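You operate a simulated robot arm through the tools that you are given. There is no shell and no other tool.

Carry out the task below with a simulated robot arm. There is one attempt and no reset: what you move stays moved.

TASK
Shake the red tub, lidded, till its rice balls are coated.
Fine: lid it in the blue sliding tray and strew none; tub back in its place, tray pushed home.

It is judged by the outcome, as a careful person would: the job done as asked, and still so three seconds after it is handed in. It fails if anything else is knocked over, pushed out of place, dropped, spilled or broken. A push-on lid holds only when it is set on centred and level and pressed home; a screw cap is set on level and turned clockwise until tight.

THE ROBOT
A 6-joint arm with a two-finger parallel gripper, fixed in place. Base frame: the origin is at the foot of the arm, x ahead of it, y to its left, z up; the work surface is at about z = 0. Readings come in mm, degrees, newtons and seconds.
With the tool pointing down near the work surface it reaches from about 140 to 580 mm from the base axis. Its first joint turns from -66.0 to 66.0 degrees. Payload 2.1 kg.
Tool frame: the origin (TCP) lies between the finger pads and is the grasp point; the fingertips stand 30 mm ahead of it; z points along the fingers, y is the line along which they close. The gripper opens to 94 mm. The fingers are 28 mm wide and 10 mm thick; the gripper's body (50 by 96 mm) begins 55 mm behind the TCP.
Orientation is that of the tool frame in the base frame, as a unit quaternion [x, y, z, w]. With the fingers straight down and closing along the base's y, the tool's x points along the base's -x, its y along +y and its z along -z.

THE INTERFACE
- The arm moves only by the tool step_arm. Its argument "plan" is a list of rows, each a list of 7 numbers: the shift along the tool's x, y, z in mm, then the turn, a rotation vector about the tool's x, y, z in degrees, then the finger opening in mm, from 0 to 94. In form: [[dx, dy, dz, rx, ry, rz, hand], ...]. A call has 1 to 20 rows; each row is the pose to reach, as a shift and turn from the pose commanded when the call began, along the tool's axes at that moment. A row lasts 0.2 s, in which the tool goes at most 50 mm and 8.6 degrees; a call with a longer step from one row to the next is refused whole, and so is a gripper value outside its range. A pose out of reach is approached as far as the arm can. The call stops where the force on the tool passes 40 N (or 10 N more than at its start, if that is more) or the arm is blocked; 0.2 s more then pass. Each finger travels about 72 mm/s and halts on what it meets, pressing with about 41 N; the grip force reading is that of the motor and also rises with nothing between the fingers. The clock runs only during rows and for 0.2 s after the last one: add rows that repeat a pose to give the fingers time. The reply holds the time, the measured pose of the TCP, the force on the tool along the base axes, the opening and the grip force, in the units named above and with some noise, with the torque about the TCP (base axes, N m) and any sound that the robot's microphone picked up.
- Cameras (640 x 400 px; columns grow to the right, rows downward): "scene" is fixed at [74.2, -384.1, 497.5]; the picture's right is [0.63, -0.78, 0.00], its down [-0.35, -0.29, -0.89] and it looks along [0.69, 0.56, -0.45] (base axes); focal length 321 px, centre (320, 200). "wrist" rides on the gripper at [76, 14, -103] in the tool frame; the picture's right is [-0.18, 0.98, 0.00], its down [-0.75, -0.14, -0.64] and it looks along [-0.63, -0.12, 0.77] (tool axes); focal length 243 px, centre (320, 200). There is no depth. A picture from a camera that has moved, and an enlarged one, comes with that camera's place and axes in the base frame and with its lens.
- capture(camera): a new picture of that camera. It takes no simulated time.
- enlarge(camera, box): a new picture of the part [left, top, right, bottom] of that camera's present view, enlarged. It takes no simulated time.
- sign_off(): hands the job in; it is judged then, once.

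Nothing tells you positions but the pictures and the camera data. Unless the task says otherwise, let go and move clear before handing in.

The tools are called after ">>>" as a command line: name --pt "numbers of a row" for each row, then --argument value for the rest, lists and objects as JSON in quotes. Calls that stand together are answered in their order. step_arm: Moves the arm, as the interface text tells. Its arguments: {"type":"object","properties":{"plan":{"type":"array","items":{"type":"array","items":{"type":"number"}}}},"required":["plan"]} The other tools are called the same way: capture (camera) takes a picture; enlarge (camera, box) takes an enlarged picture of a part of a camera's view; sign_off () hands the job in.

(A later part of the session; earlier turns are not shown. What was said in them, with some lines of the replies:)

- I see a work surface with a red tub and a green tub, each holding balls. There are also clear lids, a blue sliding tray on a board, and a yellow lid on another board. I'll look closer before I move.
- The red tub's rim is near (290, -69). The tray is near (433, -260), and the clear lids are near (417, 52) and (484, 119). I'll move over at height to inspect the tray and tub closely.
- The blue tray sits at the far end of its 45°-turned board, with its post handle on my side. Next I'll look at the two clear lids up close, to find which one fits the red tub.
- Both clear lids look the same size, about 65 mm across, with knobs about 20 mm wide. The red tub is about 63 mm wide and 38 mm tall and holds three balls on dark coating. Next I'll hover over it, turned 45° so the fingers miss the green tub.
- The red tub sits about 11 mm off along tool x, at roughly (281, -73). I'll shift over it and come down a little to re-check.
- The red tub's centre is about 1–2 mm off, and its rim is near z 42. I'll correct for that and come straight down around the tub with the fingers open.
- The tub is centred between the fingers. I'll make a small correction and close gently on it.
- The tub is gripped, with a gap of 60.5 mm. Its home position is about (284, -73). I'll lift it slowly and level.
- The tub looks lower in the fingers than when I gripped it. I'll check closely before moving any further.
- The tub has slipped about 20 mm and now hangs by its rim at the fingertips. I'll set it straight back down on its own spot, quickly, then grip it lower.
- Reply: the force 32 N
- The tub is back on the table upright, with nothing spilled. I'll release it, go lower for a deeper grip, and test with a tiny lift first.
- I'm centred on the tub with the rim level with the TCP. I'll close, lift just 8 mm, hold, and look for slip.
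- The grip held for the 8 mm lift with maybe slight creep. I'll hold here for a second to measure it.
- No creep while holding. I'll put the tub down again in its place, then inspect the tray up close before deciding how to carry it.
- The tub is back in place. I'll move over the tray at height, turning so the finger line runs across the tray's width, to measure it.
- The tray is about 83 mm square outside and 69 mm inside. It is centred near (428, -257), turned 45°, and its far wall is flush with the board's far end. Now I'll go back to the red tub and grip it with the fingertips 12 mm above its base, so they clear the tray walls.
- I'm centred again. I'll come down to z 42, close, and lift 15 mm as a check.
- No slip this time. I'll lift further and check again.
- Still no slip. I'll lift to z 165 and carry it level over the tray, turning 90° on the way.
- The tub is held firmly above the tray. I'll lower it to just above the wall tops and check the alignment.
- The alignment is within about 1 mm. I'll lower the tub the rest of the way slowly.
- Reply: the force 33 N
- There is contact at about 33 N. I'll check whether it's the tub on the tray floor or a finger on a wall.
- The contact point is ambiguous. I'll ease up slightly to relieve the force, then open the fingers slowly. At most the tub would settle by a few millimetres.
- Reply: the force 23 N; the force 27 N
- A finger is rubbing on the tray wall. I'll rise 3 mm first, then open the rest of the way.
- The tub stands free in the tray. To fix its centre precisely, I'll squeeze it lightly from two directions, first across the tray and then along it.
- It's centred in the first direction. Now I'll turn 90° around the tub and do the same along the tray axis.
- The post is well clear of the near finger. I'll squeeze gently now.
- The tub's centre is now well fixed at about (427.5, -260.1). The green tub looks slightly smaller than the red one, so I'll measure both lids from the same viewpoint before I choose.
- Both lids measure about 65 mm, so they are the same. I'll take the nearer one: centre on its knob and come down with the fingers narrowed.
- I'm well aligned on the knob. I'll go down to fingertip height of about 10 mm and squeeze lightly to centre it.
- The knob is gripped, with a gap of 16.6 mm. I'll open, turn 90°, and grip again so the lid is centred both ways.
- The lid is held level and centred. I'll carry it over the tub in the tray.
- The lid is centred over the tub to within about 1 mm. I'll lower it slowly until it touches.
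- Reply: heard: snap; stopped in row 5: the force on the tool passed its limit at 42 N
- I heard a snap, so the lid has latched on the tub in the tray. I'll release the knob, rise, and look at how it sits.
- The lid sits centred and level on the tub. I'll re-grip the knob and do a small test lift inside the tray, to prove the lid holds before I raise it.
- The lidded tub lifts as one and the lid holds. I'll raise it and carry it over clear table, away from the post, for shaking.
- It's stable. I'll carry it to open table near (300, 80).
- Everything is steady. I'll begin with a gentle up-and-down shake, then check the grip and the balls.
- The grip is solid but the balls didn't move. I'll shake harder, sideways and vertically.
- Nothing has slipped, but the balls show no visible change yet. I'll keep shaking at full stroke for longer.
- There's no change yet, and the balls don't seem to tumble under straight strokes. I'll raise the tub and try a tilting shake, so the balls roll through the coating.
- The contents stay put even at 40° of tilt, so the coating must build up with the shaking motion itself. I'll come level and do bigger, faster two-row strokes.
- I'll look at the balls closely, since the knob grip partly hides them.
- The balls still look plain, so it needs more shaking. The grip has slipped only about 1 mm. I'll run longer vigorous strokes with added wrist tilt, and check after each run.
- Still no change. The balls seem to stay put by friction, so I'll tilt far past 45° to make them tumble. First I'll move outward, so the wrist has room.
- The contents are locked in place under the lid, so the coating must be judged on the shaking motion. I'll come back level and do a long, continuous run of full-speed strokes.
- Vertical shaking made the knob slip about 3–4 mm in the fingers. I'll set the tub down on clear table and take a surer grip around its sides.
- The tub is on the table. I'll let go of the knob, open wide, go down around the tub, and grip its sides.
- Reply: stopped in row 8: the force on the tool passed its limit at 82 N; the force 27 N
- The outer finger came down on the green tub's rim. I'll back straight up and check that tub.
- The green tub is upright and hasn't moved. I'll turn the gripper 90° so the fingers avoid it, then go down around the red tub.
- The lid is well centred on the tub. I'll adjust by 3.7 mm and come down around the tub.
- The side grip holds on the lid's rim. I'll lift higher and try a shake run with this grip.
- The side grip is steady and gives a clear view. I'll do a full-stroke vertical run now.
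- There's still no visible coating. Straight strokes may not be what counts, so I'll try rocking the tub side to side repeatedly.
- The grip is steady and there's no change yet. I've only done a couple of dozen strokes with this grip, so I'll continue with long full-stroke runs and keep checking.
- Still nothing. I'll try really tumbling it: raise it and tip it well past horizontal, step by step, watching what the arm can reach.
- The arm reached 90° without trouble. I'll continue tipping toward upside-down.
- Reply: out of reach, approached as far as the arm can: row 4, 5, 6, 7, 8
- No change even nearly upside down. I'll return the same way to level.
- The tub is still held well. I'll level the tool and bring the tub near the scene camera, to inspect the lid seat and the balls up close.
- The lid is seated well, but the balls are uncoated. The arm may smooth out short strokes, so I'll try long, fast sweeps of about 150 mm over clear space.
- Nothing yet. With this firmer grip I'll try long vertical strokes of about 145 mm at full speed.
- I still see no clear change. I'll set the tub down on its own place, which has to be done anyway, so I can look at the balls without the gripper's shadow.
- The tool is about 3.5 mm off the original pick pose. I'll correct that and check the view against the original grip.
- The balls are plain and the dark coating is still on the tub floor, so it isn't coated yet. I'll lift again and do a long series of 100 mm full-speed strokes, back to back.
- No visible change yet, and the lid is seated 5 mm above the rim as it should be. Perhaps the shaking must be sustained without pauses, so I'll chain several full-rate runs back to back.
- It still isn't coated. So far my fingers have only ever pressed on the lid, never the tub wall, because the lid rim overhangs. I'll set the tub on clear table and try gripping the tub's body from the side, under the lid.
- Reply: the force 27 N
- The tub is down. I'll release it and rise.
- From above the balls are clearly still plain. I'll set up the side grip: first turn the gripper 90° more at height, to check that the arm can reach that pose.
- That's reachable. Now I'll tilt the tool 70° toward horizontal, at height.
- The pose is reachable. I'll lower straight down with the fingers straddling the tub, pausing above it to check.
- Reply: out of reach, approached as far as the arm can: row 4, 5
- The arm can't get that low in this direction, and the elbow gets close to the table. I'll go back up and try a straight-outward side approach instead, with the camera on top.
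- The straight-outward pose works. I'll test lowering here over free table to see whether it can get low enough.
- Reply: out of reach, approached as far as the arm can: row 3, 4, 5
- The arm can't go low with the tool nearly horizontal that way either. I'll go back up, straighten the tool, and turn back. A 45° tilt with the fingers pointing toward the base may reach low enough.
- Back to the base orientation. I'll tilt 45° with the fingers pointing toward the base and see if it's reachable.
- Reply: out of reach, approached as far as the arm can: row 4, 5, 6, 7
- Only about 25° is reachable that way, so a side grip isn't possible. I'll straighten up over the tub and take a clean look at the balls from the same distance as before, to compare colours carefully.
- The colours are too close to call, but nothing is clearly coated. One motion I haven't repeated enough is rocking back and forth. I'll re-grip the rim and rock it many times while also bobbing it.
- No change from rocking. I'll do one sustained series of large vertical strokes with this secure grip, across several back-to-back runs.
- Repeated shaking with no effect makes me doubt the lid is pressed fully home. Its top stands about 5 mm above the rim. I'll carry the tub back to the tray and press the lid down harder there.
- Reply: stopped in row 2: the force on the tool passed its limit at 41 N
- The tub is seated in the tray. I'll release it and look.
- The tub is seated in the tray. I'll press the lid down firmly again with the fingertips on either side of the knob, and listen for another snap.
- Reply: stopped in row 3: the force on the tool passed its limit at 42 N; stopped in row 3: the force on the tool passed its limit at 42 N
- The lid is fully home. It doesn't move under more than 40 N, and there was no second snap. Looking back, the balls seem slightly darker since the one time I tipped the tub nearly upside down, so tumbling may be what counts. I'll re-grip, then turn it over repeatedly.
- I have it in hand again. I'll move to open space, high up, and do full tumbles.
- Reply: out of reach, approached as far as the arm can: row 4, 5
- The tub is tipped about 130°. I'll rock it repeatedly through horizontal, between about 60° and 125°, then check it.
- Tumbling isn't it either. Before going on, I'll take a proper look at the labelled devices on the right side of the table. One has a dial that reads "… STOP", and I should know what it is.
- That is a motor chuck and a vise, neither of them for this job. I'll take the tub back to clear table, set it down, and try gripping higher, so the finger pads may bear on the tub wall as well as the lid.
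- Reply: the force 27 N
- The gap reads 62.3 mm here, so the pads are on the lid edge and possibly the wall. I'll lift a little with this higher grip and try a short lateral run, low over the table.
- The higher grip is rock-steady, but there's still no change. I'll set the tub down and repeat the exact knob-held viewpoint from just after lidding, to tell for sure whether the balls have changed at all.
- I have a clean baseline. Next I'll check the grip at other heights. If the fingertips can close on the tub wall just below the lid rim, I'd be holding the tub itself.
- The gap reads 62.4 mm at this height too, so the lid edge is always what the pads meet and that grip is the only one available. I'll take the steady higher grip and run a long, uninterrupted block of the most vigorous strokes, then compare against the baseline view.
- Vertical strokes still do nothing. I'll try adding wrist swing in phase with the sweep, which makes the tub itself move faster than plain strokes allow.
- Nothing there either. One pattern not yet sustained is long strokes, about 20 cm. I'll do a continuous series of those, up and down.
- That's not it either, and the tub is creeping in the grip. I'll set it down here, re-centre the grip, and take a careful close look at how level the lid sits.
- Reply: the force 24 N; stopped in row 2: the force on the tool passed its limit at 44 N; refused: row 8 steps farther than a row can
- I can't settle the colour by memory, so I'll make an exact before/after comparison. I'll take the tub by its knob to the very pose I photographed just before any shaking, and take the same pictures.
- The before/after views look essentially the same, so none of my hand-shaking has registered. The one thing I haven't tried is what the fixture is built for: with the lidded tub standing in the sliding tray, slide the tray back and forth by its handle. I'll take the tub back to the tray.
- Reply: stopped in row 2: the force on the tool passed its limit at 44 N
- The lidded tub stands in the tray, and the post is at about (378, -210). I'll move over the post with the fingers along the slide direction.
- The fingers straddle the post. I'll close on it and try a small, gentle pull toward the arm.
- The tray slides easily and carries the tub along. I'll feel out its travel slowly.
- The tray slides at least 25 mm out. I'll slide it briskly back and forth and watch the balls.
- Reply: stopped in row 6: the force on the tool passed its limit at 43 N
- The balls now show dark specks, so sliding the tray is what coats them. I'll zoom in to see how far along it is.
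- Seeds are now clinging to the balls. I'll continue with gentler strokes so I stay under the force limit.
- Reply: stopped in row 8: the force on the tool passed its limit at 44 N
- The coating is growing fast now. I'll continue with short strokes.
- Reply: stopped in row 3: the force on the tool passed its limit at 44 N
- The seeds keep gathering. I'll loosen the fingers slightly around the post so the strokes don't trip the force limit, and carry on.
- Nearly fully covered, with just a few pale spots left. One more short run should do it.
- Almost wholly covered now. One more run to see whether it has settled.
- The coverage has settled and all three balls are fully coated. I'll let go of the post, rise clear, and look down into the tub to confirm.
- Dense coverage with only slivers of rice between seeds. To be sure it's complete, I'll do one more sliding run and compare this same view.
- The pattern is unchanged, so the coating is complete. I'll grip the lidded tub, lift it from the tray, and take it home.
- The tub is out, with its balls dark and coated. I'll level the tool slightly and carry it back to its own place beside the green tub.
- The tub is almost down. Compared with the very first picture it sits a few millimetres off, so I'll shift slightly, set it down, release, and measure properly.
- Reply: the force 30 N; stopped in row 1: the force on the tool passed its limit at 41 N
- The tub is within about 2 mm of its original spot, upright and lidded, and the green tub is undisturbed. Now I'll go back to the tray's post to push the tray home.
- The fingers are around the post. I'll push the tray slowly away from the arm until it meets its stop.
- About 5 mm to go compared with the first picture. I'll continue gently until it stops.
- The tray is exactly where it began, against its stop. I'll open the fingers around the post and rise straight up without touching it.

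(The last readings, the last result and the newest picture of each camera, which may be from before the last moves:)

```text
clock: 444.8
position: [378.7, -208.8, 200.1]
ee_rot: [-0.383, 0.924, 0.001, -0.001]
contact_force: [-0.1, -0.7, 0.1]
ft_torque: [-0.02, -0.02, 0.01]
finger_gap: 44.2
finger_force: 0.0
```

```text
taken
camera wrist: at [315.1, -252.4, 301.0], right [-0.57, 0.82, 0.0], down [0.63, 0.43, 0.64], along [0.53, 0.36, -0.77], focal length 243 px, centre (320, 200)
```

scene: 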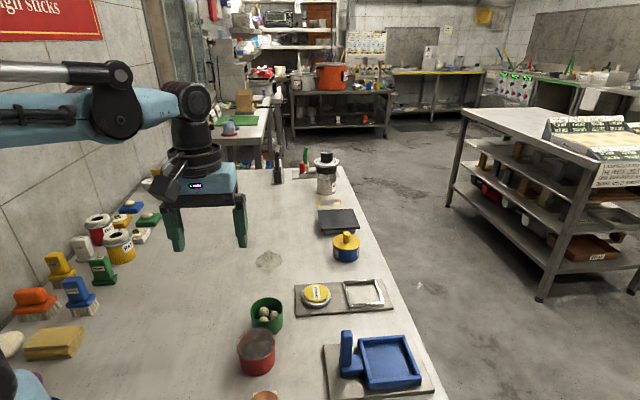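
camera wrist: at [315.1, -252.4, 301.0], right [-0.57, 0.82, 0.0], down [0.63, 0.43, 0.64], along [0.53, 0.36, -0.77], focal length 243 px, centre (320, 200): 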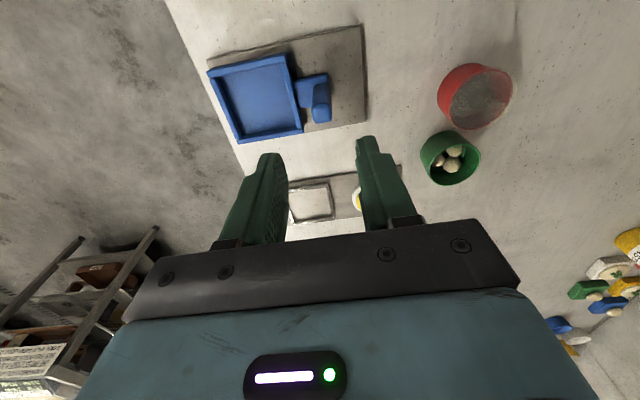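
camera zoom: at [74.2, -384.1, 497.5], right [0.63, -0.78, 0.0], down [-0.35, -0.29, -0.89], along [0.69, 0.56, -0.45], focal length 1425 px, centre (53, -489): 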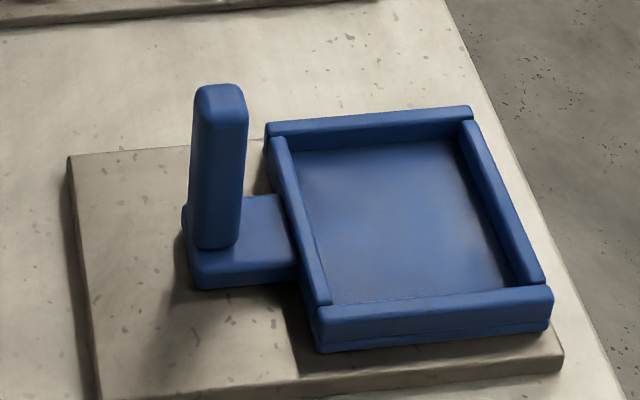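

The tray matches its original position. I'll move the arm clear and take a last look at everything.

>>> step_arm --pt "0 10 -30 0 0 0 60" --pt "0 35 -60 0 0 0 70" --pt "-20 70 -90 0 0 0 80" --pt "-45 100 -110 0 0 0 90" --pt "-70 130 -120 0 0 0 94" --pt "-95 160 -125 0 0 0 94" --pt "-120 190 -125 0 0 0 94" --pt "-135 215 -125 0 0 0 94" --pt "-135 215 -125 0 0 0 94"

>>> capture --camera "scene"

>>> enlarge --camera "scene" --box '[220, 285, 320, 385]'

>>> enlarge --camera "scene" --box '[220, 230, 460, 400]'

>>> enlarge --camera "scene" --box '[0, 150, 220, 400]'

>>> capture --camera "wrist"

```text
refused: row 3 steps farther than a row can; nothing moved
```

```text
taken
```

scene: 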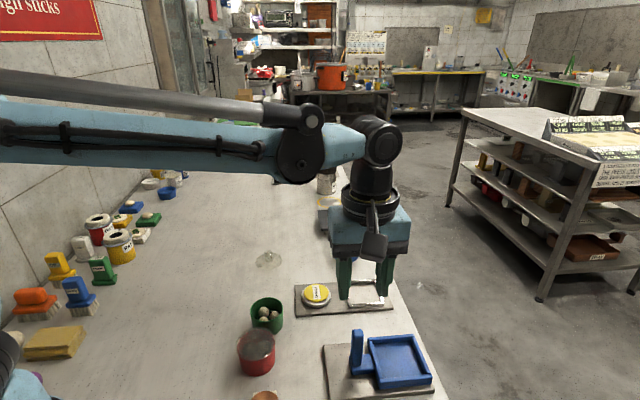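

```text
4.00 times, centred on (270, 335) of scene
camera zoom: at [74.2, -384.1, 497.5], right [0.63, -0.78, 0.0], down [-0.35, -0.29, -0.89], along [0.69, 0.56, -0.45], focal length 1282 px, centre (520, -340)
```

zoom: 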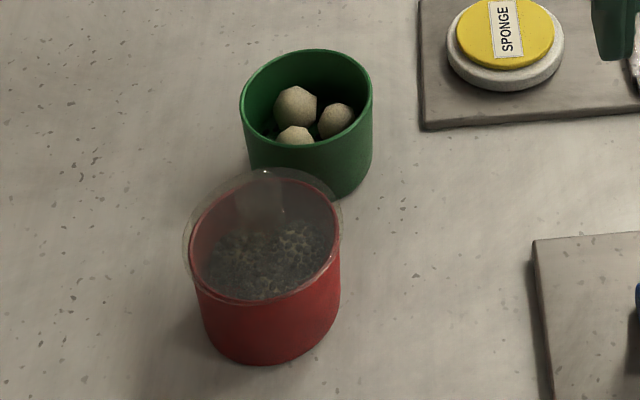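

```text
2.35 times, centred on (340, 315) of scene
camera zoom: at [74.2, -384.1, 497.5], right [0.63, -0.78, 0.0], down [-0.35, -0.29, -0.89], along [0.69, 0.56, -0.45], focal length 754 px, centre (273, -71)
```

zoom: 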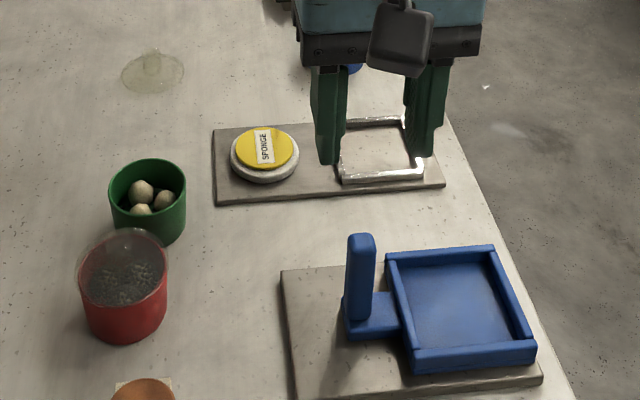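

```text
1.60 times, centred on (110, 275) of scene
camera zoom: at [74.2, -384.1, 497.5], right [0.63, -0.78, 0.0], down [-0.35, -0.29, -0.89], along [0.69, 0.56, -0.45], focal length 513 px, centre (656, 80)
```

zoom: 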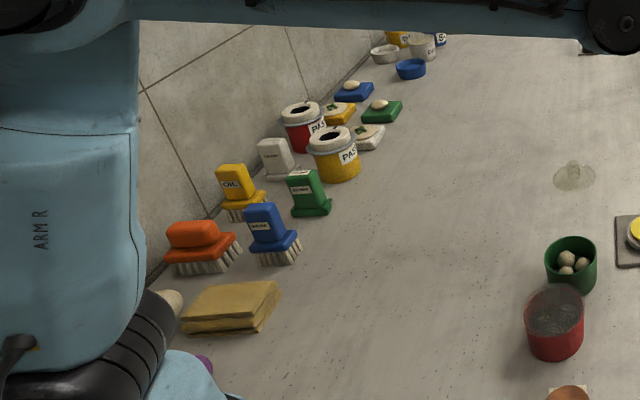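

```text
taken
camera wrist: at [315.1, -252.4, 301.0], right [-0.57, 0.82, 0.0], down [0.63, 0.43, 0.64], along [0.53, 0.36, -0.77], focal length 243 px, centre (320, 200)
```

wrist: 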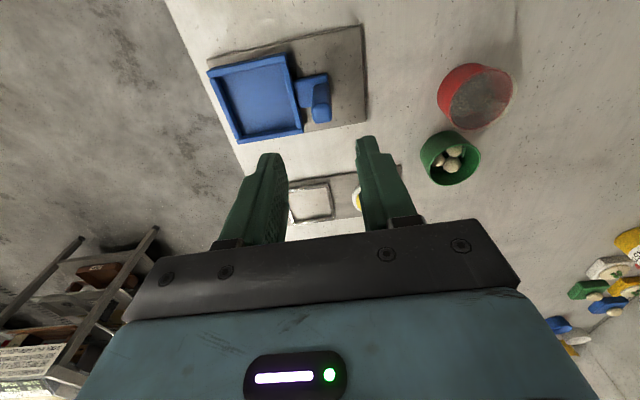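

All is in order: the red tub is lidded and in its place with its balls coated, the tray is home, and nothing else has moved. I'll back the arm off and up, then hand in.

>>> step_arm --pt "0 10 -30 0 0 0 60" --pt "0 35 -55 0 0 0 70" --pt "-15 65 -75 0 0 0 80" --pt "-30 95 -90 0 0 0 90" --pt "-45 125 -100 0 0 0 94" --pt "-60 155 -100 0 0 0 94" --pt "-60 155 -100 0 0 0 94"

>>> capture --camera "scene"

```text
clock: 446.4
position: [310.9, -56.1, 295.6]
ee_rot: [-0.383, 0.924, 0.001, -0.001]
contact_force: [-0.2, -0.2, 0.1]
ft_torque: [0.03, -0.01, 0.01]
finger_gap: 94.1
finger_force: 0.1
```

```text
taken
```

scene: 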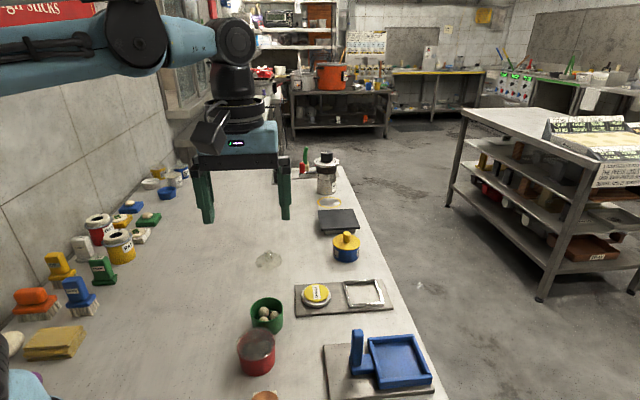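

The tub is lidded, its balls are coated, and it stands in its place. The tray is home, nothing is strewn, and the arm is clear, so I'm handing in.

>>> sign_off

```text
The job is handed in.
```

The red tub's rice balls are coated. The tub is back in its place with its lid on, and the blue tray is pushed home against its stop. I've handed the job in; no verdict came back.

- **Lidding:** I pressed the clear lid on while the tub stood in the blue tray and heard it snap. Pressing again later with over 40 N didn't move it, so it is fully home.
- **Coating:** Shaking the tub in the gripper did nothing, however I moved it. It only coated once the lidded tub stood in the tray and I slid the tray back and forth by its handle. I kept going until an extra run changed nothing. A few slivers of rice still show between the seeds.
- **Tub position:** It stands about 2 mm from its original spot, judging by the first pictures.
- **Tray position:** It matches the first picture.
- **Spills:** I saw nothing strewn on the table or in the tray.
- **Green tub:** I pressed on its rim once by accident (82 N peak). It stayed upright and where it was.
- **Handling:** On the first lift the red tub slipped about 20 mm in the fingers. I set it straight back down and nothing spilled.
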